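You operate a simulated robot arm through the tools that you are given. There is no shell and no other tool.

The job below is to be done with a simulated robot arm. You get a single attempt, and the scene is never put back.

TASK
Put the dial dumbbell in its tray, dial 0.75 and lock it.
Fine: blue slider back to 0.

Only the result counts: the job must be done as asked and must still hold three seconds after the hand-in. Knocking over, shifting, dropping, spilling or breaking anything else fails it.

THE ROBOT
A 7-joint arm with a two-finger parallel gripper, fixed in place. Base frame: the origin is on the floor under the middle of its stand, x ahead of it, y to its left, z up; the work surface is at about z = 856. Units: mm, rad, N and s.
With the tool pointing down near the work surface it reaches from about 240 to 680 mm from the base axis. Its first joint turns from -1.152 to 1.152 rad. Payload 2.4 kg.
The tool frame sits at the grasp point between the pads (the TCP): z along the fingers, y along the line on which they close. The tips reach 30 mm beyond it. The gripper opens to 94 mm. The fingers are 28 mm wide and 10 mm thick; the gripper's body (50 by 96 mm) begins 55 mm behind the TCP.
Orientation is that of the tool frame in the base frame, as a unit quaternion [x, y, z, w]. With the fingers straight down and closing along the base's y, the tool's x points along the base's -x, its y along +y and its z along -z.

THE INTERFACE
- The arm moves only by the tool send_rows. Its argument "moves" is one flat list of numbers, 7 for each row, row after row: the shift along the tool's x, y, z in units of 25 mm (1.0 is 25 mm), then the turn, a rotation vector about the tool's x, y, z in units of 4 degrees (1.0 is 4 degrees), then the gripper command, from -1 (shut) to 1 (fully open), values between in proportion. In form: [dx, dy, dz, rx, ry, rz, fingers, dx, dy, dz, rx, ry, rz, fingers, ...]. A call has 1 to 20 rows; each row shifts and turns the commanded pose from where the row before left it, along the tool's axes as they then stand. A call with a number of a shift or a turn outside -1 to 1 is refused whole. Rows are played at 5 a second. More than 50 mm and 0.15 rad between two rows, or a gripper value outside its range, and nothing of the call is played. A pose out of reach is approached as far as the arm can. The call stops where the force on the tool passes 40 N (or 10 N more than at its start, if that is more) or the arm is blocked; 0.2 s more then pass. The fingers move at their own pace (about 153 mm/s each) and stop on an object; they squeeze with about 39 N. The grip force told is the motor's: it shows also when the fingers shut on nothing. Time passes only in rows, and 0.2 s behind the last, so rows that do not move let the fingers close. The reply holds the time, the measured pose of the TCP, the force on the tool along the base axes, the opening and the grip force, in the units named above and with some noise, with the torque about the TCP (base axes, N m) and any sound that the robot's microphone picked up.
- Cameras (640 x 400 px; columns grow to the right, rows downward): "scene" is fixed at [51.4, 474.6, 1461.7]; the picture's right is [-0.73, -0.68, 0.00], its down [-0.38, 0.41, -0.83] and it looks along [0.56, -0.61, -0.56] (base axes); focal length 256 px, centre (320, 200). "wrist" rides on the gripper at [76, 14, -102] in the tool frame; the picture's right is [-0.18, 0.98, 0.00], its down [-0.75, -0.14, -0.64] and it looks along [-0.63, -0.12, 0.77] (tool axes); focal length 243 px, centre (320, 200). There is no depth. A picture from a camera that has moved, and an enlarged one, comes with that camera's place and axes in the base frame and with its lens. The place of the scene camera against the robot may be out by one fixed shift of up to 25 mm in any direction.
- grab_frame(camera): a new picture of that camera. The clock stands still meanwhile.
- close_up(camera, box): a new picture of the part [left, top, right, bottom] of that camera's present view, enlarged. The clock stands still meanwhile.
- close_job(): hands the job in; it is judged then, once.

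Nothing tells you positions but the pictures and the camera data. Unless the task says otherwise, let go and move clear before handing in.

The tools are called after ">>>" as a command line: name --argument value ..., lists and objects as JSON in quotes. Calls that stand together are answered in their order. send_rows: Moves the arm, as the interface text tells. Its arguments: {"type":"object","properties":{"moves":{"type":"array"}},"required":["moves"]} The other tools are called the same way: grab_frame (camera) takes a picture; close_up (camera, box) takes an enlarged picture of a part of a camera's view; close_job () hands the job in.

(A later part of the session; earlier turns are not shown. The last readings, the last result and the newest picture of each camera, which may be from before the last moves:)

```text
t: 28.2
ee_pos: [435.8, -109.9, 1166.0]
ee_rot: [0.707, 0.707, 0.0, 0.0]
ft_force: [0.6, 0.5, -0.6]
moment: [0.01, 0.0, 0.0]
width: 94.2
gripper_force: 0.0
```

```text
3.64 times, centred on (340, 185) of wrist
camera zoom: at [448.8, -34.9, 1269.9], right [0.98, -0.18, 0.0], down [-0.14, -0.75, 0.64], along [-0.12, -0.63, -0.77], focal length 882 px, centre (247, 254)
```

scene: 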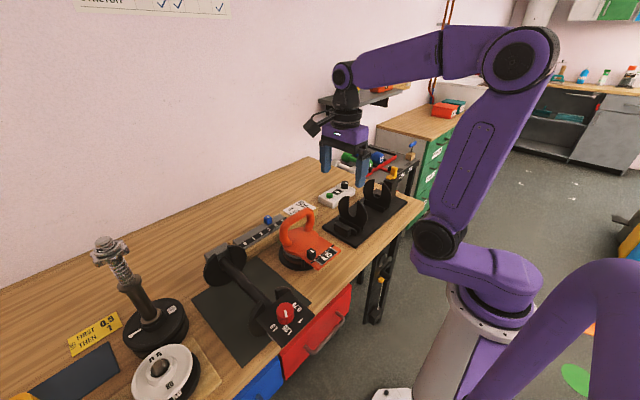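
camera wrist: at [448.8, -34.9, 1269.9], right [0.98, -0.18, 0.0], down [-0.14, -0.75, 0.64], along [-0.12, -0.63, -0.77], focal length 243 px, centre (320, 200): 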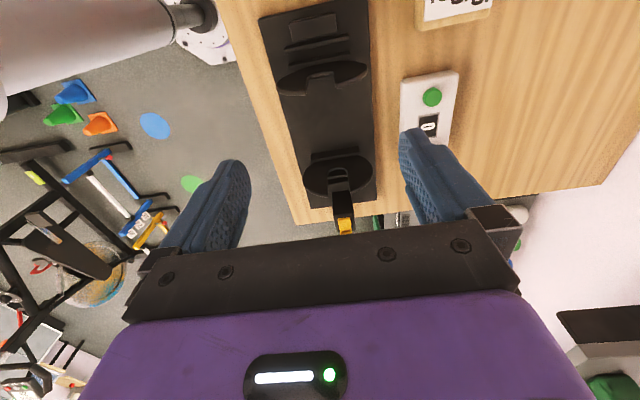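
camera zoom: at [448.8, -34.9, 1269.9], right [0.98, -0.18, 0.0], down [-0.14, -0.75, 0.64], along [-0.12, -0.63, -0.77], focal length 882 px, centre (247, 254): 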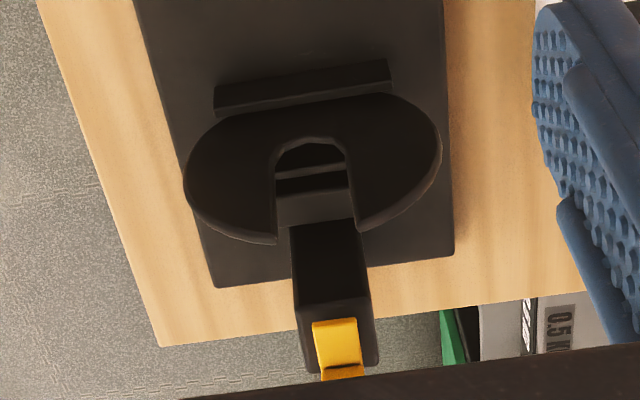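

The measurements agree. The tray's slot axis is at x≈435.8, its centre at y≈−191.5, and its outer slots are ±98 mm from centre. The dumbbell's discs are also ±98 mm from its centre at x≈448.4. I'll rotate back and go above the bar to pick it up.

>>> send_rows --moves '[0, 0, 0, 0, 0, -1, 1, 0, 0, 0, 0, 0, -1, 1, 0, 0, 0, 0, 0, -1, 1, 0, 0, 0, 0, 0, -1, 1, 0, 0, 0, 0, 0, -1, 1, 0, 0, 0, 0, 0, -1, 1, 0, 0, 0, 0, 0, -1, 1, 0, 0, 0, 0, 0, -1, 1, 0, 0, 0, 0, 0, -1, 1, 0, 0, 0, 0, 0, -1, 1, 0, 0, 0, 0, 0, -1, 1, 0, 0, 0, 0, 0, -1, 1, 0, 0, 0, 0, 0, -1, 1, 0, 0, 0, 0, 0, -1, 1, 0, 0, 0, 0, 0, -1, 1, 0, 0, 0, 0, 0, -1, 1, 0, 0, 0, 0, 0, -1, 1, 0, 0, 0, 0, 0, -1, 1, 0, 0, 0, 0, 0, -1, 1, 0, 0, 0, 0, 0, -1, 1]'

>>> send_rows --moves '[0, 0, 0, 0, 0, -1, 1, 0, 0, 0, 0, 0, -1, 1, 0, 0, 0, 0, 0, -0.5, 1, 0, 1, 0, 0, 0, 0, 1, 0, 1, 0, 0, 0, 0, 1, 0, 1, 0, 0, 0, 0, 1, 0, 1, 0, 0, 0, 0, 1, 0, 1, 0, 0, 0, 0, 1, 0, 1, 0, 0, 0, 0, 1, 0, 1, 0, 0, 0, 0, 1, 0, 1, 0, 0, 0, 0, 1, 0, 1, 0, 0, 0, 0, 1, 0, 1, 0, 0, 0, 0, 1, 0, 1, 0, 0, 0, 0, 1, 0, 1, 0, 0, 0, 0, 1, 0, 1, 0, 0, 0, 0, 1, 0, 1, 0, 0, 0, 0, 1, 0, 1, 0, 0, 0, 0, 1, 0, 1, 0, 0, 0, 0, 1, 0, 0, 0, 0, 0, 0, 1]'

>>> grab_frame --camera "wrist"

```text
t: 32.4
ee_pos: [435.2, -107.4, 1167.6]
ee_rot: [0.086, 0.996, -0.001, 0.0]
ft_force: [0.7, 1.1, 0.0]
moment: [0.01, -0.03, -0.01]
width: 94.0
gripper_force: 0.1
```

```text
t: 36.6
ee_pos: [436.6, 292.8, 1168.1]
ee_rot: [0.0, 1.0, 0.0, 0.0]
ft_force: [0.3, -0.2, -0.3]
moment: [0.01, -0.02, -0.01]
width: 93.9
gripper_force: 0.0
```

```text
taken
camera wrist: at [359.2, 305.2, 1271.2], right [0.18, 0.98, 0.0], down [0.75, -0.14, 0.64], along [0.63, -0.12, -0.77], focal length 243 px, centre (320, 200)
```

wrist: 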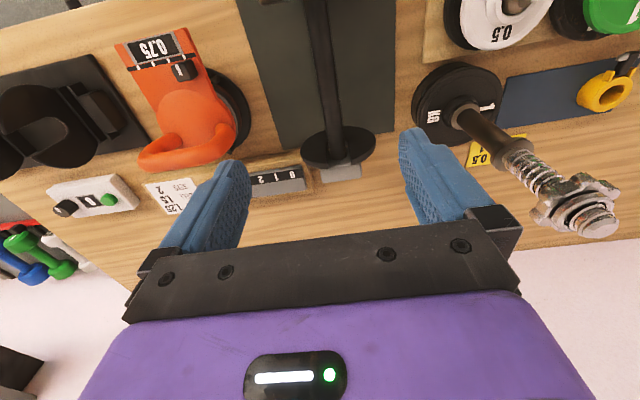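

>>> close_up --camera "wrist" --box '[260, 0, 400, 190]'

>>> close_up --camera "wrist" --box '[280, 100, 400, 200]'

>>> close_up --camera "wrist" --box '[30, 160, 150, 230]'

```text
2.11 times, centred on (330, 95) of wrist
camera zoom: at [359.2, 305.2, 1271.2], right [0.18, 0.98, 0.0], down [0.75, -0.14, 0.64], along [0.63, -0.12, -0.77], focal length 511 px, centre (299, 421)
```

zoom: 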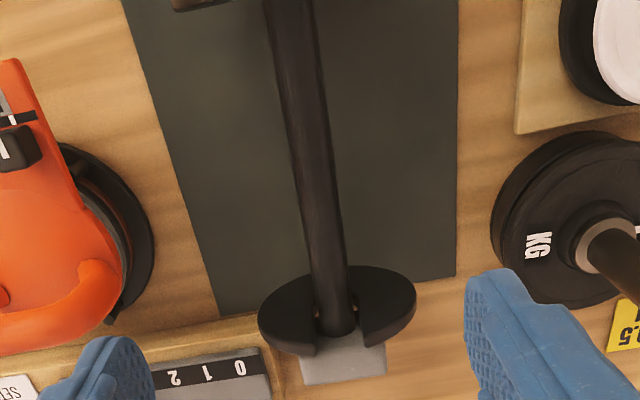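

```text
4.00 times, centred on (340, 150) of wrist
camera zoom: at [359.2, 305.2, 1271.2], right [0.18, 0.98, 0.0], down [0.75, -0.14, 0.64], along [0.63, -0.12, -0.77], focal length 970 px, centre (240, 400)
```

zoom: 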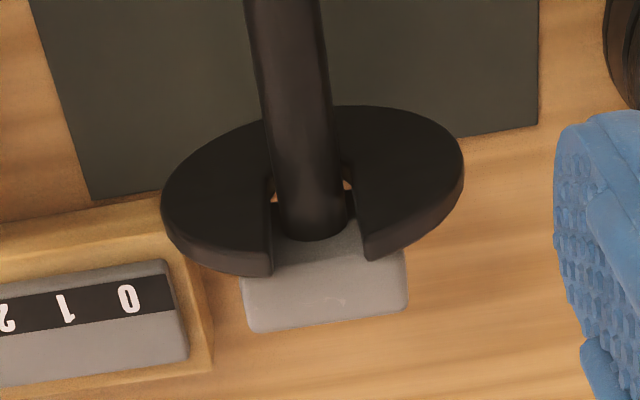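

```text
5.33 times, centred on (90, 195) of wrist
camera zoom: at [359.2, 305.2, 1271.2], right [0.18, 0.98, 0.0], down [0.75, -0.14, 0.64], along [0.63, -0.12, -0.77], focal length 1294 px, centre (1547, 227)
```

zoom: 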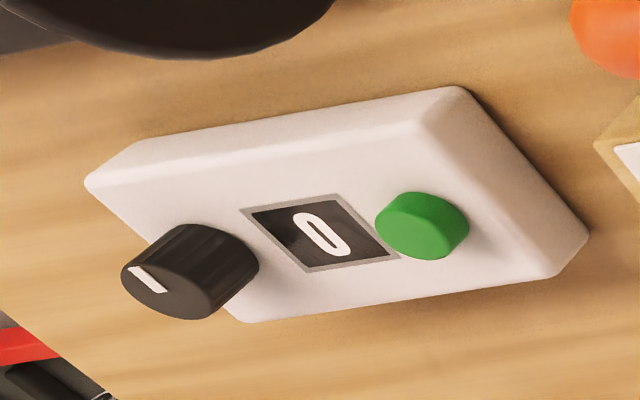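

The bar is centred at y≈298 and the disc centre is confirmed at x≈448.4. I'll align above it and descend partway.

>>> send_rows --moves '[-0.528, 0.284, 0, 0, 0, 0, 1, 0, 0, 1, 0, 0, 0, 1, 0, 0, 1, 0, 0, 0, 1, 0, 0, 1, 0, 0, 0, 1, 0, 0, 1, 0, 0, 0, 1, 0, 0, 1, 0, 0, 0, 1, 0, 0, 1, 0, 0, 0, 1, 0, 0, 0.5, 0, 0, 0, 1, 0, 0, 0, 0, 0, 0, 1]'

>>> grab_frame --camera "wrist"

>>> grab_frame --camera "scene"

```text
t: 38.6
ee_pos: [448.5, 298.4, 1007.9]
ee_rot: [0.0, 1.0, 0.0, 0.0]
ft_force: [0.5, -1.6, 0.6]
moment: [0.02, 0.02, 0.02]
width: 94.1
gripper_force: 0.0
```

```text
taken
camera wrist: at [372.4, 311.8, 1110.0], right [0.18, 0.98, 0.0], down [0.75, -0.14, 0.64], along [0.63, -0.12, -0.77], focal length 243 px, centre (320, 200)
```

wrist: 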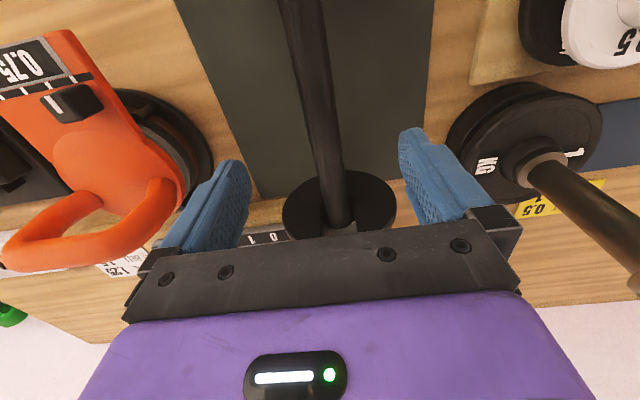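

```text
taken
```

scene: 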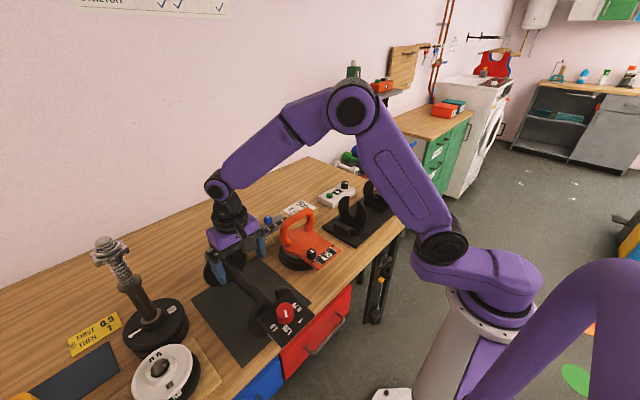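

The fingers straddle the bar with room on both sides. I'll descend to bar height.

>>> send_rows --moves '[0, 0, 1, 0, 0, 0, 1, 0, 0, 1, 0, 0, 0, 1, 0, 0, 1, 0, 0, 0, 1, 0, 0, 0.3, 0, 0, 0, 1, 0, 0, 0.34, 0, 0, 0, 1, 0, 0, 0, 0, 0, 0, 1]'

>>> grab_frame --camera "wrist"

>>> close_up --camera "scene" --box '[190, 200, 330, 350]'

```text
t: 40.0
ee_pos: [447.6, 300.1, 915.3]
ee_rot: [0.001, 1.0, 0.0, 0.0]
ft_force: [0.1, -0.5, 0.3]
moment: [0.04, 0.01, 0.02]
width: 93.8
gripper_force: 0.0
```

```text
taken
camera wrist: at [371.7, 312.0, 1018.1], right [0.18, 0.98, 0.0], down [0.75, -0.14, 0.64], along [0.63, -0.12, -0.77], focal length 243 px, centre (320, 200)
```

wrist: 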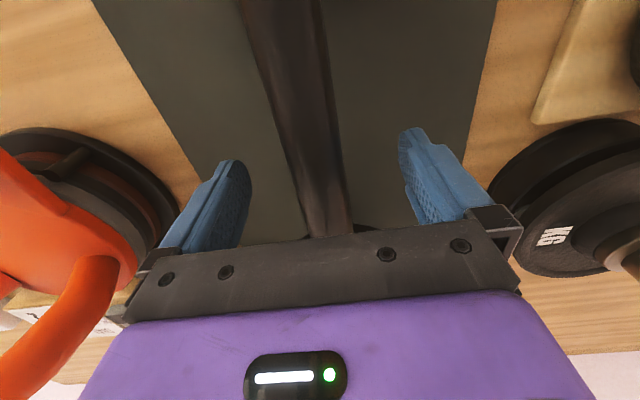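

```text
2.67 times, centred on (260, 275) of scene
camera zoom: at [51.4, 474.6, 1461.7], right [-0.73, -0.68, 0.0], down [-0.38, 0.41, -0.83], along [0.56, -0.61, -0.56], focal length 683 px, centre (480, 0)
```

zoom: 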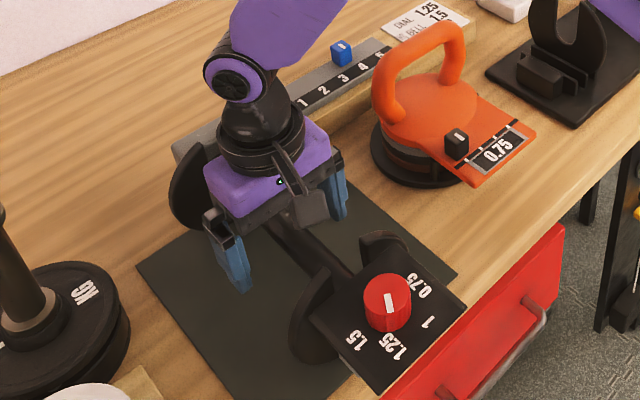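

The bar sits between the pads. I'll close in steps.

>>> send_rows --moves '[0, 0, 0, 0, 0, 0, -0.2, 0, 0, 0, 0, 0, 0, -0.35, 0, 0, 0, 0, 0, 0, -1, 0, 0, 0, 0, 0, 0, -1, 0, 0, 0, 0, 0, 0, -1]'

>>> grab_frame --camera "wrist"

```text
t: 41.2
ee_pos: [446.5, 300.0, 915.7]
ee_rot: [0.001, 1.0, 0.0, 0.001]
ft_force: [-2.5, -0.9, 12.6]
moment: [-0.04, 0.04, -0.01]
width: 31.3
gripper_force: 39.0
```

```text
taken
camera wrist: at [371.7, 312.1, 1018.8], right [0.18, 0.98, 0.0], down [0.75, -0.14, 0.64], along [0.63, -0.12, -0.77], focal length 243 px, centre (320, 200)
```

wrist: 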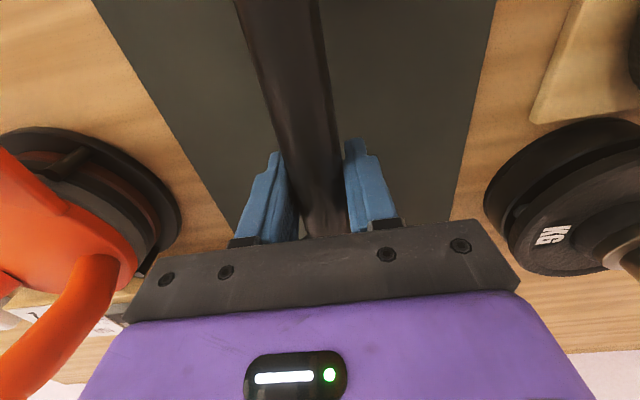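

The bar is gripped at 31 mm. I'll lift slightly and check the load.

>>> send_rows --moves '[0, 0, -0.2, 0, 0, 0, -1, 0, 0, -0.2, 0, 0, 0, -1, 0, 0, -0.2, 0, 0, 0, -1, 0, 0, 0, 0, 0, 0, -1]'

>>> close_up --camera "scene" --box '[190, 200, 330, 350]'

```text
t: 42.2
ee_pos: [448.3, 298.2, 929.6]
ee_rot: [0.0, 1.0, 0.0, 0.0]
ft_force: [-0.1, -0.9, 2.6]
moment: [-0.01, -0.01, -0.55]
width: 25.9
gripper_force: 38.3
```

```text
2.67 times, centred on (260, 275) of scene
camera zoom: at [51.3, 474.6, 1461.7], right [-0.73, -0.68, 0.0], down [-0.38, 0.41, -0.83], along [0.56, -0.61, -0.56], focal length 683 px, centre (480, 0)
```

zoom: 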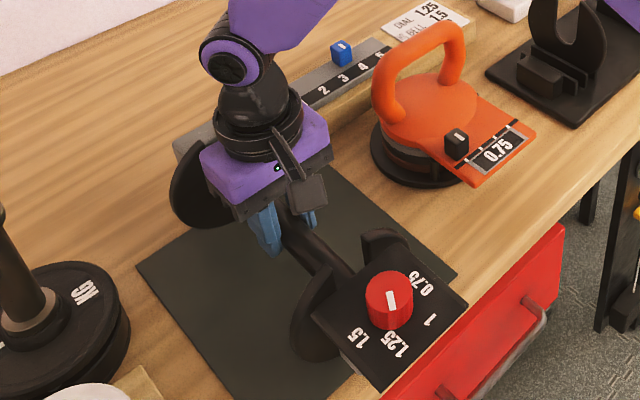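

>>> grab_frame --camera "wrist"

>>> grab_frame --camera "scene"

>>> close_up --camera "scene" --box '[220, 250, 290, 310]'

```text
taken
camera wrist: at [371.6, 311.4, 1034.1], right [0.18, 0.98, 0.0], down [0.75, -0.14, 0.64], along [0.63, -0.12, -0.77], focal length 243 px, centre (320, 200)
```

wrist: 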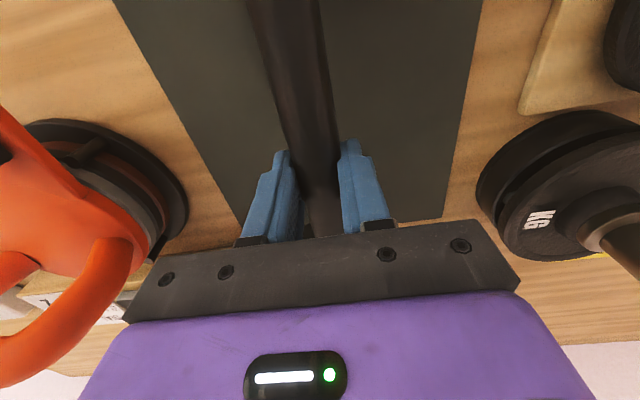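

```text
taken
```

scene: 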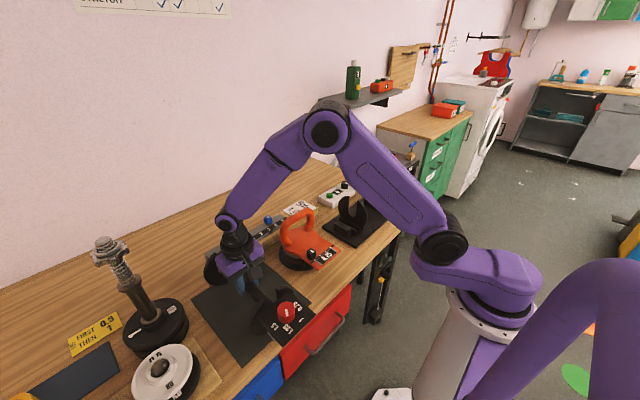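

```text
6.67 times, centred on (255, 280) of scene
camera zoom: at [51.3, 474.6, 1461.7], right [-0.73, -0.68, 0.0], down [-0.38, 0.41, -0.83], along [0.56, -0.61, -0.56], focal length 1708 px, centre (753, -333)
```

zoom: 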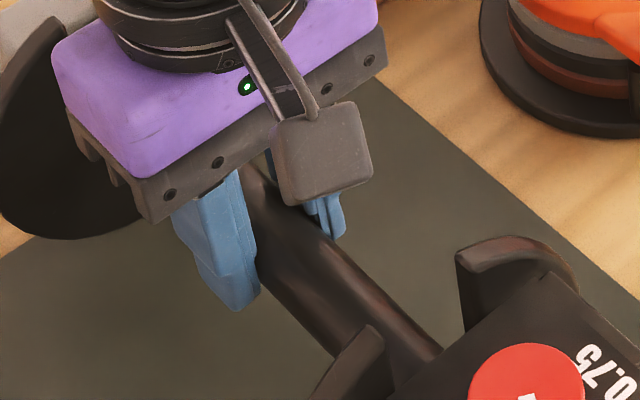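

The bar slipped down in the pads during the lift: the width went from 31 to 26 mm, and only the dial end rose slightly. I'll check the steady state before going further.

>>> send_rows --moves '[0, 0, 0, 0, 0, 0, -1, 0, 0, 0, 0, 0, 0, -1]'

>>> close_up --camera "wrist" --box '[220, 100, 420, 250]'

>>> close_up --camera "scene" --box '[195, 230, 325, 350]'

```text
t: 42.8
ee_pos: [448.0, 298.3, 929.6]
ee_rot: [0.0, 1.0, 0.0, -0.001]
ft_force: [-0.8, -0.1, 5.2]
moment: [-0.01, 0.02, 0.56]
width: 25.7
gripper_force: 39.3
```

```text
2.67 times, centred on (320, 175) of wrist
camera zoom: at [371.4, 311.4, 1034.0], right [0.18, 0.98, 0.0], down [0.75, -0.14, 0.64], along [0.63, -0.12, -0.77], focal length 647 px, centre (320, 267)
```

zoom: 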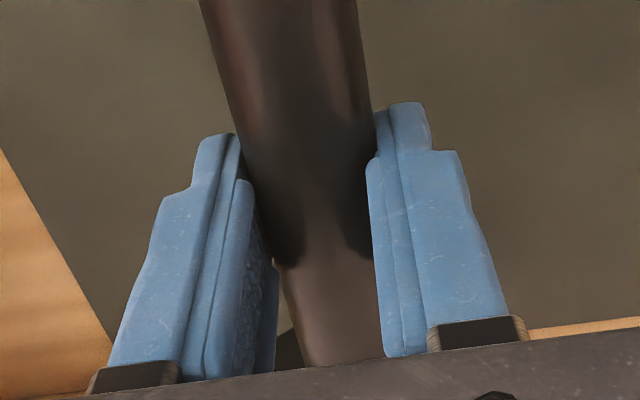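

```text
3.33 times, centred on (260, 290) of scene
camera zoom: at [51.3, 474.6, 1461.7], right [-0.73, -0.68, 0.0], down [-0.38, 0.41, -0.83], along [0.56, -0.61, -0.56], focal length 854 px, centre (520, -100)
```

zoom: 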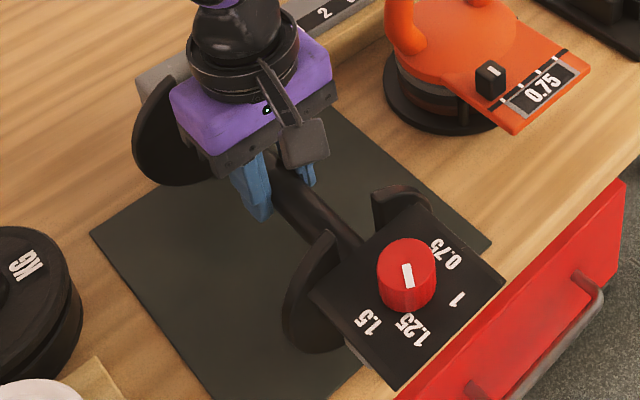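

I'll set it back down gently, open, go 13 mm deeper and re-grip.

>>> send_rows --moves '[0, 0, 0.2, 0, 0, 0, -1, 0, 0, 0.2, 0, 0, 0, -1, 0, 0, 0.2, 0, 0, 0, -1, 0, 0, 0, 0, 0, 0, -1]'

>>> grab_frame --camera "wrist"

>>> close_up --camera "scene" --box '[195, 230, 325, 350]'

```text
t: 43.3
ee_pos: [447.7, 300.3, 926.9]
ee_rot: [-0.001, 1.0, 0.003, 0.003]
ft_force: [-3.6, 0.8, 7.1]
moment: [0.03, -0.01, -0.12]
width: 26.1
gripper_force: 38.6
stopped in row 2: the force on the tool passed its limit at 47 N (the readings are from after the stop); the commanded pose is now the measured one
```

```text
taken
camera wrist: at [371.5, 313.9, 1030.5], right [0.18, 0.98, 0.01], down [0.75, -0.14, 0.65], along [0.64, -0.11, -0.76], focal length 243 px, centre (320, 200)
```

wrist: 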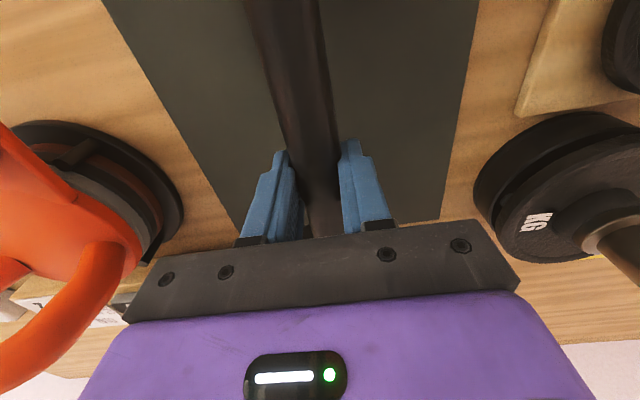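

```text
3.33 times, centred on (260, 290) of scene
camera zoom: at [51.2, 474.6, 1461.7], right [-0.73, -0.68, 0.0], down [-0.38, 0.41, -0.83], along [0.56, -0.61, -0.56], focal length 854 px, centre (520, -100)
```

zoom: 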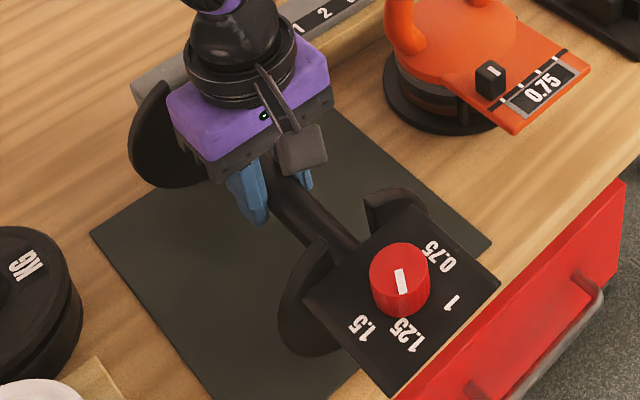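

Lowering met resistance, so the tips are pinching the upper half of the bar and the bar sits lower than I estimated. I'll open, straighten up, raise slightly, and look again.

>>> send_rows --moves '[0, 0, 0, 0, 0, 0, -0.3, 0, 0, 0, 0, 0, 0, 0.3, 0, 0, 0, 0, 0, 0, 1, 0, 0, 0, 0.08, 0.08, 0.02, 1, 0, 0, 0, 0, 0, 0, 1]'

>>> grab_frame --camera "wrist"

>>> close_up --camera "scene" --box '[195, 230, 325, 350]'

```text
t: 44.5
ee_pos: [449.6, 300.6, 926.9]
ee_rot: [0.0, 1.0, 0.0, 0.001]
ft_force: [-0.1, -0.5, -0.1]
moment: [0.0, 0.0, 0.03]
width: 93.8
gripper_force: 0.0
```

```text
taken
camera wrist: at [373.0, 314.3, 1030.2], right [0.18, 0.98, 0.0], down [0.75, -0.14, 0.64], along [0.63, -0.12, -0.77], focal length 243 px, centre (320, 200)
```

wrist: 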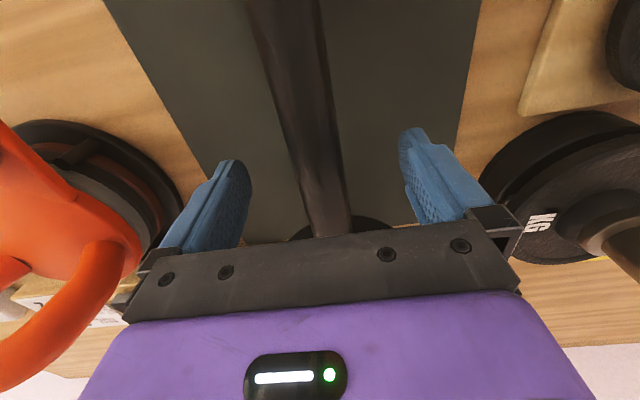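

```text
3.33 times, centred on (260, 290) of scene
camera zoom: at [51.4, 474.6, 1461.7], right [-0.73, -0.68, 0.0], down [-0.38, 0.41, -0.83], along [0.56, -0.61, -0.56], focal length 854 px, centre (520, -100)
```

zoom: 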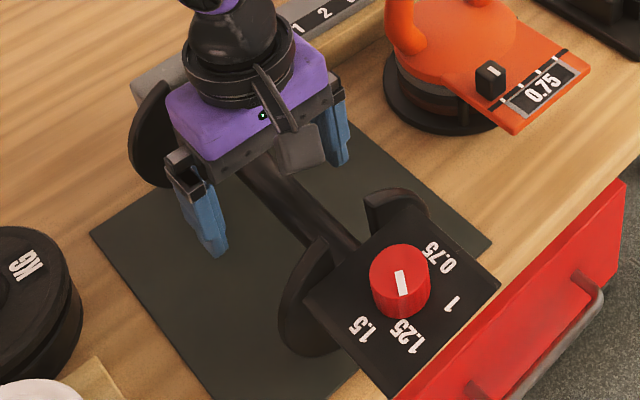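

>>> close_up --camera "wrist" --box '[220, 0, 380, 100]'

>>> close_up --camera "wrist" --box '[250, 140, 410, 240]'

```text
4.00 times, centred on (300, 50) of wrist
camera zoom: at [373.0, 314.3, 1030.2], right [0.18, 0.98, 0.0], down [0.75, -0.14, 0.64], along [0.63, -0.12, -0.77], focal length 970 px, centre (400, 800)
```

zoom: 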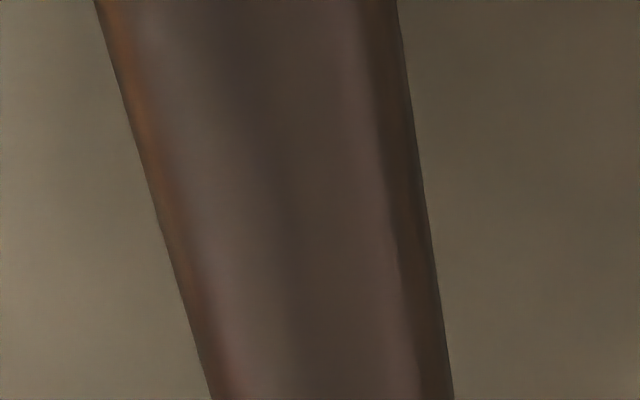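

```text
4.00 times, centred on (330, 190) of wrist
camera zoom: at [373.0, 314.3, 1030.2], right [0.18, 0.98, 0.0], down [0.75, -0.14, 0.64], along [0.63, -0.12, -0.77], focal length 970 px, centre (280, 240)
```

zoom: 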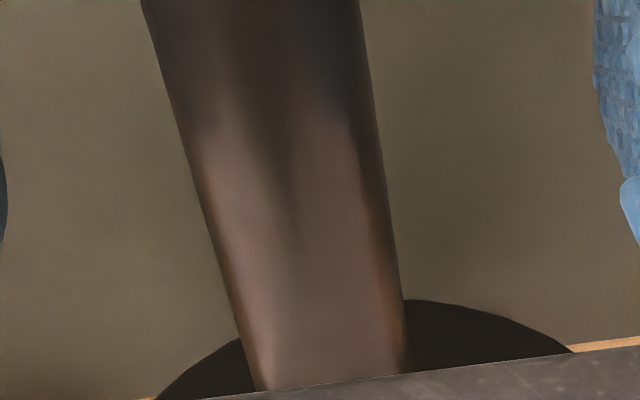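

From two camera heights, the bar radius is ≈14 and its axis is at z≈912. The pads taper toward the tips, so the bar must sit deeper in the fingers. I'll descend to z≈901 and close there.

>>> send_rows --moves '[0, 0, 0.4, 0, 0, 0, 1, 0, 0, 0.4, 0, 0, 0, 1, 0, 0, 0.28, 0, 0, 0, 1, 0, 0, 0, 0, 0, 0, 1, 0, 0, 0, 0, 0, 0, -0.2, 0, 0, 0, 0, 0, 0, -0.3, 0, 0, 0, 0, 0, 0, -1, 0, 0, 0, 0, 0, 0, -1, 0, 0, 0, 0, 0, 0, -1]'

>>> grab_frame --camera "wrist"

```text
t: 46.5
ee_pos: [449.1, 300.0, 900.0]
ee_rot: [0.0, 1.0, -0.001, 0.0]
ft_force: [0.8, 0.3, -0.1]
moment: [0.0, 0.03, -0.01]
width: 31.0
gripper_force: 39.2
```

```text
taken
camera wrist: at [372.6, 314.3, 1003.6], right [0.18, 0.98, 0.0], down [0.75, -0.14, 0.64], along [0.63, -0.12, -0.77], focal length 243 px, centre (320, 200)
```

wrist: 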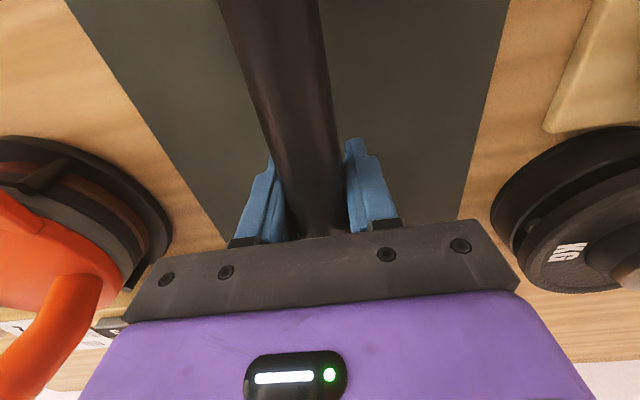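

Clean grip this time: 31 mm with no vertical force. I'll lift gently.

>>> send_rows --moves '[0, 0, -0.15, 0, 0, 0, -1, 0, 0, -0.15, 0, 0, 0, -1, 0, 0, -0.15, 0, 0, 0, -1, 0, 0, -0.15, 0, 0, 0, -1, 0, 0, 0, 0, 0, 0, -1]'

>>> grab_frame --camera "wrist"

>>> close_up --camera "scene" --box '[195, 230, 325, 350]'

```text
t: 47.7
ee_pos: [448.9, 300.9, 914.7]
ee_rot: [0.0, 1.0, -0.001, 0.0]
ft_force: [0.7, 0.3, -12.3]
moment: [-0.02, -0.13, 0.0]
width: 31.2
gripper_force: 39.0
```

```text
taken
camera wrist: at [372.9, 314.7, 1018.6], right [0.18, 0.98, 0.0], down [0.75, -0.14, 0.64], along [0.63, -0.12, -0.77], focal length 243 px, centre (320, 200)
```

wrist: 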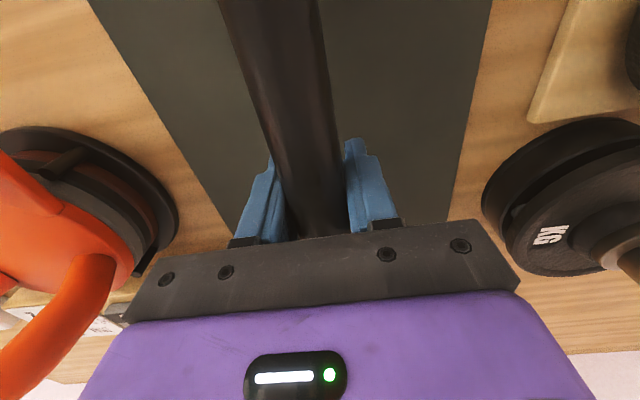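

```text
3.33 times, centred on (260, 290) of scene
camera zoom: at [51.5, 474.7, 1461.6], right [-0.73, -0.68, 0.0], down [-0.38, 0.41, -0.83], along [0.56, -0.61, -0.56], focal length 854 px, centre (520, -100)
```

zoom: 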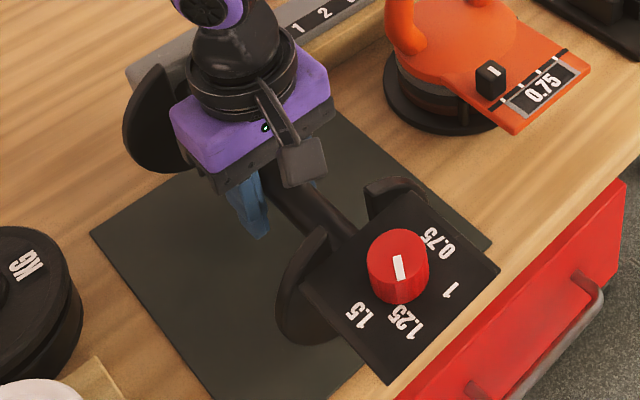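

The full weight (12.3 N) is now carried with little tilt moment. I'll lift straight up, then move toward the tray.

>>> send_rows --moves '[0, 0, -0.6, 0, 0, 0, -1, 0, 0, -0.8, 0, 0, 0, -1, 0, 0, -0.8, 0, 0, 0, -1, 0, 0, -0.8, 0, 0, 0, -1, 0, 0, -0.8, 0, 0, 0, -1, 0, 0, -0.8, 0, 0, 0, -1, 0, 0, -0.8, 0, 0, 0, -1, 0, 0, -0.8, 0, 0, 0, -1, 0, 0, -0.8, 0, 0, 0, -1, 0, 0, -0.6, 0, 0, 0, -1, 0, 0, 0, 0, 0, 0, -1]'

>>> grab_frame --camera "scene"

>>> grab_frame --camera "wrist"

```text
t: 50.1
ee_pos: [449.7, 301.1, 1103.9]
ee_rot: [0.001, 1.0, 0.001, 0.001]
ft_force: [0.6, 0.5, -11.8]
moment: [-0.02, -0.11, 0.01]
width: 30.9
gripper_force: 39.0
```

```text
taken
```

scene: 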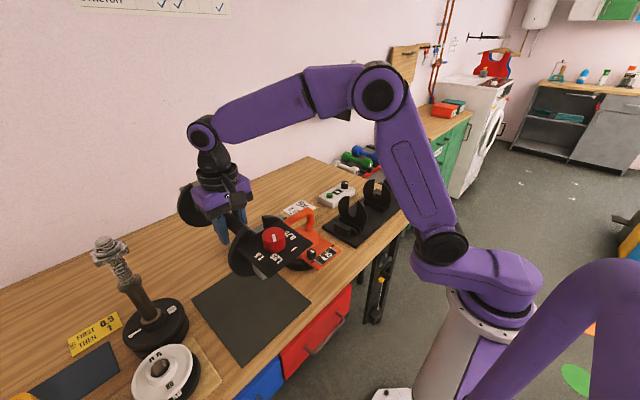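

```text
taken
camera wrist: at [372.3, 314.6, 1208.0], right [0.18, 0.98, 0.0], down [0.75, -0.14, 0.64], along [0.63, -0.12, -0.77], focal length 243 px, centre (320, 200)
```

wrist: 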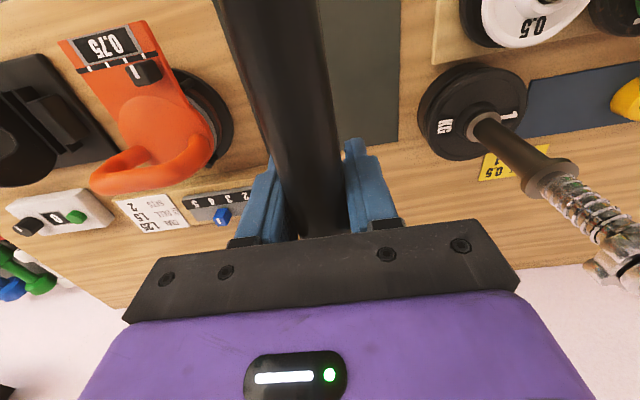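

Dumbbell is up and steady. I'll move it toward −y above the kettlebell area, then rotate.

>>> send_rows --moves '[0, -0.4, -0.6, 0, 0, 0, -1, -0.2, -0.8, -0.6, 0, 0, 0, -1, -0.2, -0.8, 0, 0, 0, 0, -1, 0, -0.8, 0, 0, 0, 0, -1, 0, -0.8, 0, 0, 0, 0, -1, 0, -0.8, 0, 0, 0, 0, -1, 0, -0.8, 0, 0, 0, 0, -1, 0, -0.8, 0, 0, 0, 0, -1, 0, -0.8, 0, 0, 0, 0, -1, 0, -0.8, 0, 0, 0, 0, -1, 0, -0.8, 0, 0, 0, 0, -1, 0, -0.8, 0, 0, 0, 0, -1, 0, -0.4, 0, 0, 0, 0, -1, 0, 0, 0, 0, 0, 0, -1]'

>>> grab_frame --camera "scene"

```text
t: 53.1
ee_pos: [457.9, 60.3, 1135.2]
ee_rot: [0.0, 1.0, 0.0, 0.0]
ft_force: [-0.4, -0.5, -11.9]
moment: [0.01, -0.14, -0.03]
width: 31.0
gripper_force: 39.0
```

```text
taken
```

scene: 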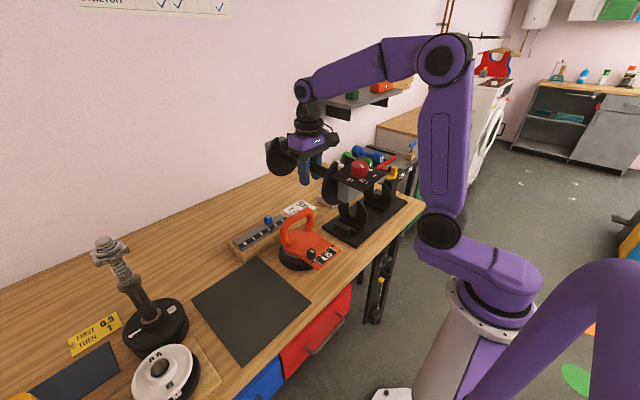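

Clear of the arm. Now I'll rotate 90° clockwise (grey end toward the lock).

>>> send_rows --moves '[0, 0, 0, 0, 0, 0.5, -1, 0, 0, 0, 0, 0, 1, -1, 0, 0, 0, 0, 0, 1, -1, 0, 0, 0, 0, 0, 1, -1, 0, 0, 0, 0, 0, 1, -1, 0, 0, 0, 0, 0, 1, -1, 0, 0, 0, 0, 0, 1, -1, 0, 0, 0, 0, 0, 1, -1, 0, 0, 0, 0, 0, 1, -1, 0, 0, 0, 0, 0, 1, -1, 0, 0, 0, 0, 0, 1, -1, 0, 0, 0, 0, 0, 1, -1, 0, 0, 0, 0, 0, 1, -1, 0, 0, 0, 0, 0, 1, -1, 0, 0, 0, 0, 0, 1, -1, 0, 0, 0, 0, 0, 1, -1, 0, 0, 0, 0, 0, 1, -1, 0, 0, 0, 0, 0, 1, -1, 0, 0, 0, 0, 0, 1, -1]'

>>> send_rows --moves '[0, 0, 0, 0, 0, 1, -1, 0, 0, 0, 0, 0, 1, -1, 0, 0, 0, 0, 0, 1, -1, 0, 0, 0, 0, 0, 1, -1, 0, 0, 0, 0, 0, 0, -1, 0, 0, 0, 0, 0, 0, -1]'

>>> grab_frame --camera "scene"

>>> grab_frame --camera "wrist"

```text
t: 57.1
ee_pos: [459.2, 61.3, 1134.6]
ee_rot: [0.602, 0.798, 0.0, 0.0]
ft_force: [-0.9, 1.0, -12.4]
moment: [-0.12, -0.06, -0.01]
width: 30.9
gripper_force: 39.0
```

```text
t: 58.5
ee_pos: [459.4, 61.5, 1134.6]
ee_rot: [0.707, 0.707, 0.0, 0.0]
ft_force: [-0.7, -0.3, -11.6]
moment: [-0.09, 0.01, 0.02]
width: 31.0
gripper_force: 38.8
```

```text
taken
```

scene: 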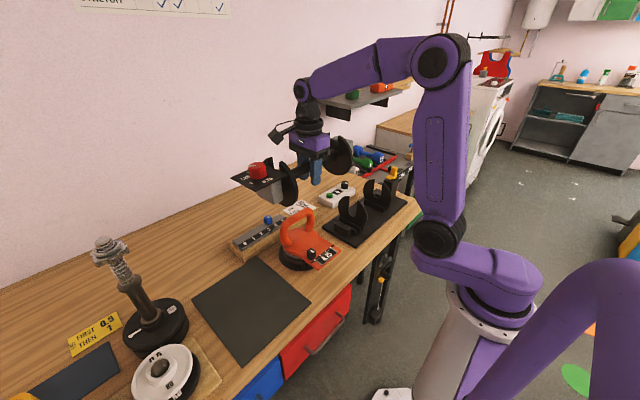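

```text
taken
camera wrist: at [473.5, 136.3, 1238.3], right [0.98, -0.18, 0.0], down [-0.14, -0.75, 0.64], along [-0.12, -0.63, -0.77], focal length 243 px, centre (320, 200)
```

wrist: 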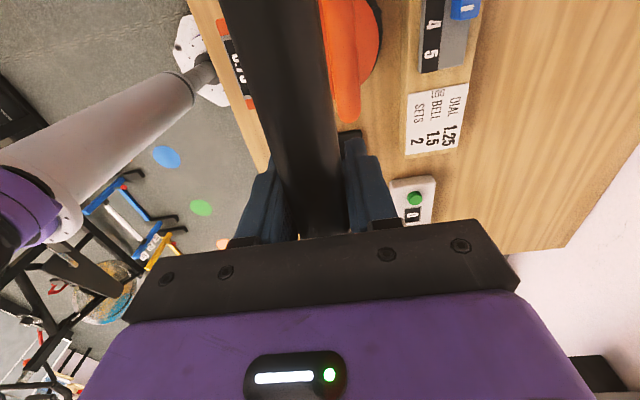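

The dumbbell is now oriented correctly (dial toward +y). The kettlebell's nearest edge is at y≈21, leaving ~20 mm beyond where the dial plate will end. I'll move over the tray.

>>> send_rows --moves '[-0.5, -0.2, 0, 0, 0, 0, -1, -0.8, -0.2, 0, 0, 0, 0, -1, -0.8, -0.2, 0, 0, 0, 0, -1, -0.8, -0.2, 0, 0, 0, 0, -1, -0.8, -0.148, 0, 0, 0, 0, -1, -0.8, 0, 0, 0, 0, 0, -1, -0.8, 0, 0, 0, 0, 0, -1, -0.8, 0, 0, 0, 0, 0, -1, -0.8, 0, 0, 0, 0, 0, -1, -0.8, 0, 0, 0, 0, 0, -1, -0.8, 0, 0, 0, 0, 0, -1, -0.8, 0, 0, 0, 0, 0, -1, -0.8, 0, 0, 0, 0, 0, -1, 0.08, 0, 0, 0, 0, 0, -1, 0, 0, 0, 0, 0, 0, -1]'

>>> grab_frame --camera "wrist"

>>> grab_frame --camera "scene"

```text
t: 61.7
ee_pos: [434.9, -189.7, 1135.4]
ee_rot: [0.708, 0.706, 0.0, -0.001]
ft_force: [-0.7, -0.6, -13.2]
moment: [-0.1, 0.02, 0.01]
width: 31.1
gripper_force: 38.9
```

```text
taken
camera wrist: at [449.2, -114.7, 1238.2], right [0.98, -0.18, 0.0], down [-0.14, -0.75, 0.64], along [-0.12, -0.63, -0.77], focal length 243 px, centre (320, 200)
```

wrist: 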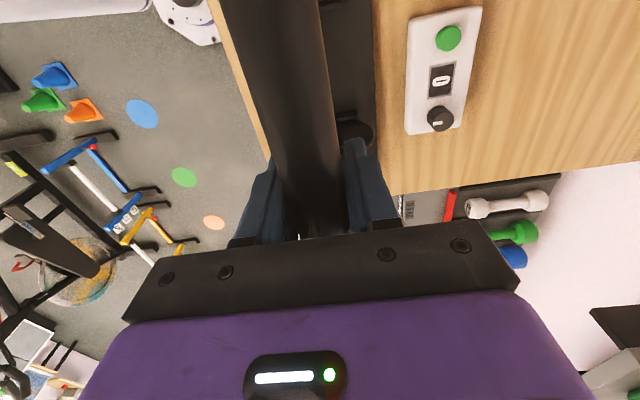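

```text
taken
```

scene: 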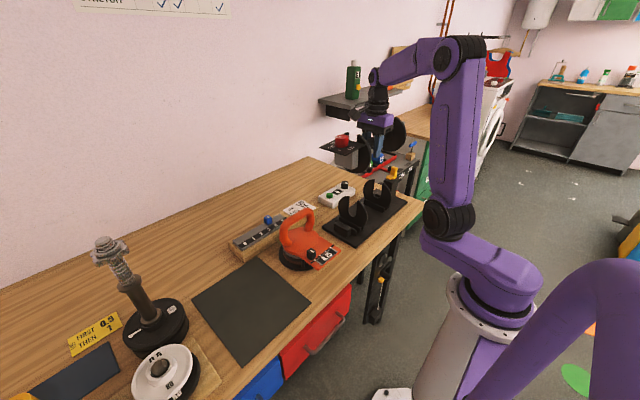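

Positioned over the tray at about (435.2, −190.7). I'll descend to just above the horn tips and check alignment with the scene camera.

>>> send_rows --moves '[0, 0, 0.6, 0, 0, 0, -1, 0, 0, 0.8, 0, 0, 0, -1, 0, 0, 0.8, 0, 0, 0, -1, 0.016, 0.024, 0.8, 0, 0, 0, -1, 0, 0, 0, 0, 0, 0, -1, 0, 0, 0, 0, 0, 0, -1]'

>>> close_up --camera "scene" --box '[300, 110, 430, 250]'

>>> grab_frame --camera "wrist"

```text
t: 63.1
ee_pos: [436.4, -187.9, 1059.3]
ee_rot: [0.707, 0.707, 0.0, 0.0]
ft_force: [0.6, 0.6, -13.4]
moment: [-0.16, 0.03, 0.02]
width: 31.1
gripper_force: 38.8
```

```text
2.86 times, centred on (365, 180) of scene
camera zoom: at [51.5, 474.6, 1461.7], right [-0.73, -0.68, 0.0], down [-0.38, 0.41, -0.83], along [0.56, -0.61, -0.56], focal length 732 px, centre (191, 257)
```

zoom: 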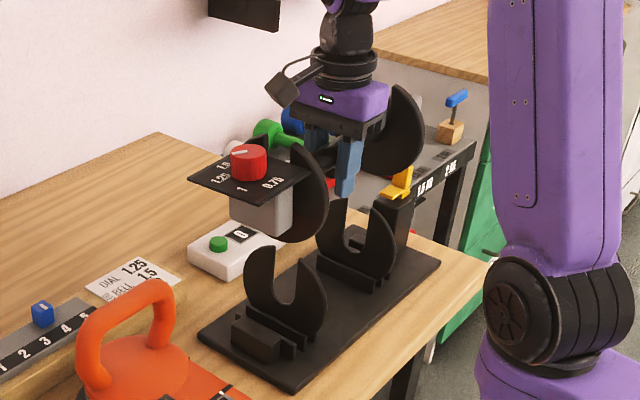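

```text
taken
camera wrist: at [450.3, -113.7, 1162.8], right [0.98, -0.18, 0.0], down [-0.14, -0.75, 0.64], along [-0.12, -0.63, -0.77], focal length 243 px, centre (320, 200)
```

wrist: 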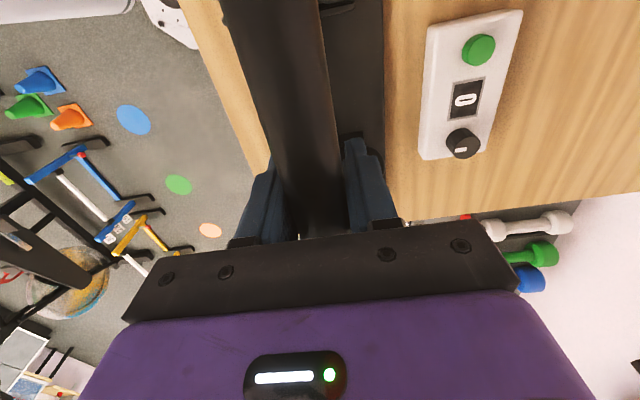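

>>> close_up --camera "scene" --box '[325, 150, 375, 250]'

>>> close_up --camera "scene" --box '[360, 130, 410, 220]'

```text
4.00 times, centred on (350, 200) of scene
camera zoom: at [51.5, 474.6, 1461.7], right [-0.73, -0.68, 0.0], down [-0.38, 0.41, -0.83], along [0.56, -0.61, -0.56], focal length 1025 px, centre (200, 200)
```

zoom: 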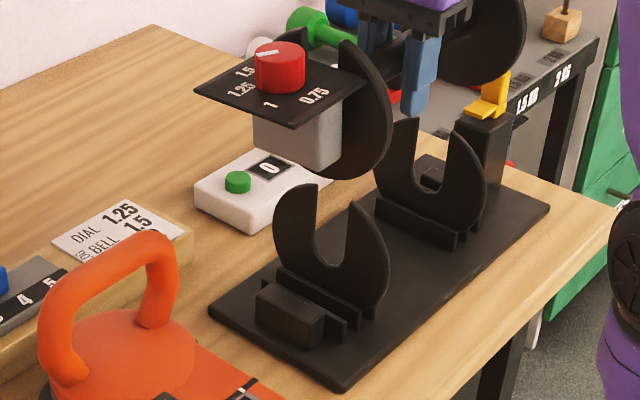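

```text
4.44 times, centred on (385, 175) of scene
camera zoom: at [51.5, 474.6, 1461.7], right [-0.73, -0.68, 0.0], down [-0.38, 0.41, -0.83], along [0.56, -0.61, -0.56], focal length 1138 px, centre (31, 311)
```

zoom: 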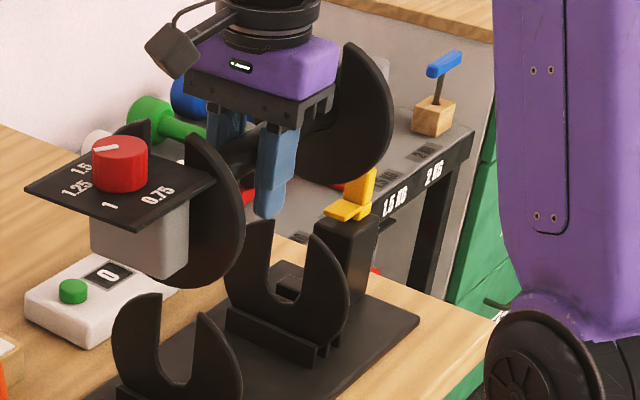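

Alignment looks right: the disc is above the outer slot. I'll descend to just before the bar enters the horns.

>>> send_rows --moves '[-0.024, -0.016, 0.6, 0, 0, 0, -1, 0, 0, 0.8, 0, 0, 0, -1, 0, 0, 0.8, 0, 0, 0, -1, 0, 0, 0.4, 0, 0, 0, -1, 0, 0, 0, 0, 0, 0, -1, 0, 0, 0, 0, 0, 0, -1]'

>>> close_up --camera "scene" --box '[325, 150, 405, 250]'

>>> grab_frame --camera "wrist"

```text
t: 64.5
ee_pos: [435.2, -188.0, 994.3]
ee_rot: [0.707, 0.707, 0.001, -0.001]
ft_force: [-0.4, -1.1, -12.1]
moment: [-0.15, 0.02, 0.02]
width: 31.0
gripper_force: 39.3
```

```text
4.00 times, centred on (365, 200) of scene
camera zoom: at [51.5, 474.6, 1461.7], right [-0.73, -0.68, 0.0], down [-0.38, 0.41, -0.83], along [0.56, -0.61, -0.56], focal length 1025 px, centre (140, 200)
```

zoom: 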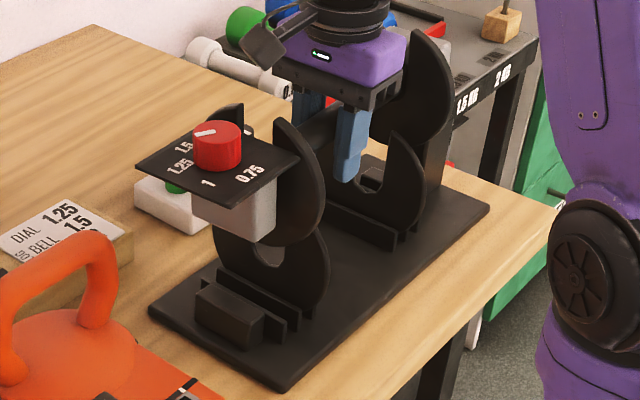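

```text
taken
camera wrist: at [449.6, -114.0, 1099.1], right [0.98, -0.18, 0.0], down [-0.14, -0.75, 0.64], along [-0.12, -0.63, -0.77], focal length 243 px, centre (320, 200)
```

wrist: 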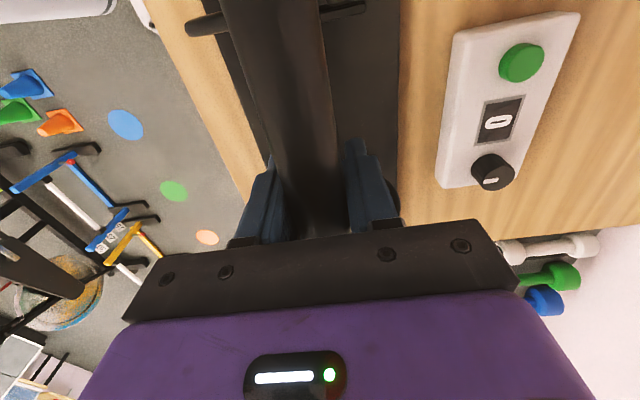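

The wrist camera now shows the horns on either side of the bar; I'll zoom in to check centring.

>>> close_up --camera "wrist" --box '[170, 0, 390, 100]'

>>> close_up --camera "scene" --box '[365, 140, 415, 210]'

```text
2.91 times, centred on (280, 50) of wrist
camera zoom: at [449.6, -114.0, 1099.1], right [0.98, -0.18, 0.0], down [-0.14, -0.75, 0.64], along [-0.12, -0.63, -0.77], focal length 706 px, centre (436, 636)
```

zoom: 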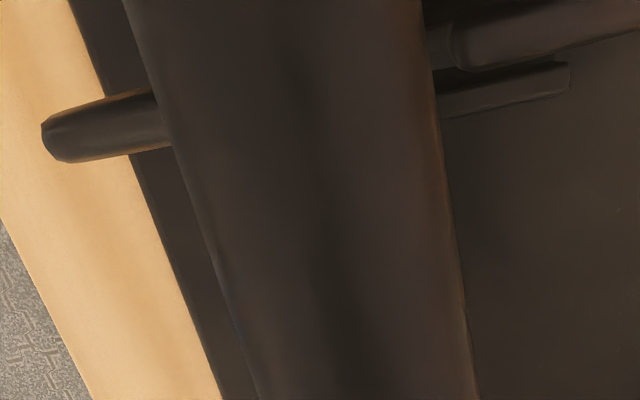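

```text
5.71 times, centred on (390, 175) of scene
camera zoom: at [51.5, 474.6, 1461.7], right [-0.73, -0.68, 0.0], down [-0.38, 0.41, -0.83], along [0.56, -0.61, -0.56], focal length 1464 px, centre (-80, 343)
```

zoom: 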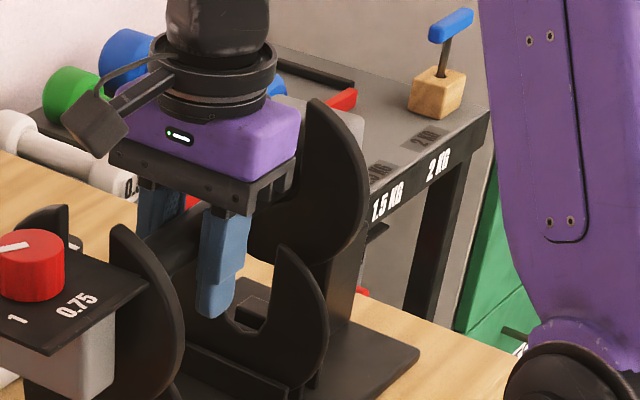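

Centring looks good. I'll lower slowly into the horns.

>>> send_rows --moves '[0, 0.008, 0.2, 0, 0, 0, -1, 0, 0, 0.2, 0, 0, 0, -1, 0, 0, 0.2, 0, 0, 0, -1, 0, 0, 0.2, 0, 0, 0, -1, 0, 0, 0.2, 0, 0, 0, -1, 0, 0, 0.2, 0, 0, 0, -1, 0, 0, 0, 0, 0, 0, -1]'

>>> close_up --camera "scene" --box '[325, 150, 405, 250]'

>>> close_up --camera "wrist" --box '[150, 0, 420, 160]'

```text
t: 66.1
ee_pos: [435.5, -190.5, 965.0]
ee_rot: [0.707, 0.707, 0.0, 0.0]
ft_force: [0.3, 0.1, -11.8]
moment: [-0.12, 0.0, -0.01]
width: 31.0
gripper_force: 39.2
```

```text
4.00 times, centred on (365, 200) of scene
camera zoom: at [51.5, 474.5, 1461.7], right [-0.73, -0.68, 0.0], down [-0.38, 0.41, -0.83], along [0.56, -0.61, -0.56], focal length 1025 px, centre (140, 200)
```

zoom: 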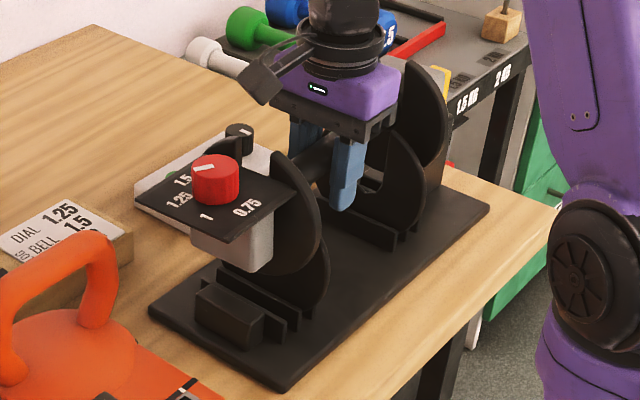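

```text
2.37 times, centred on (285, 80) of wrist
camera zoom: at [450.0, -114.6, 1069.0], right [0.98, -0.18, 0.0], down [-0.14, -0.75, 0.64], along [-0.12, -0.63, -0.77], focal length 575 px, centre (403, 484)
```

zoom: 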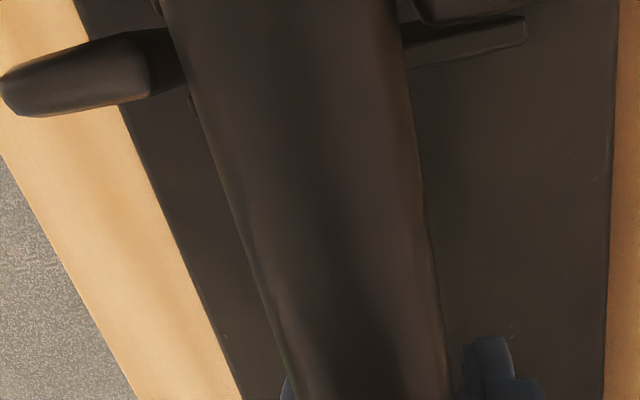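

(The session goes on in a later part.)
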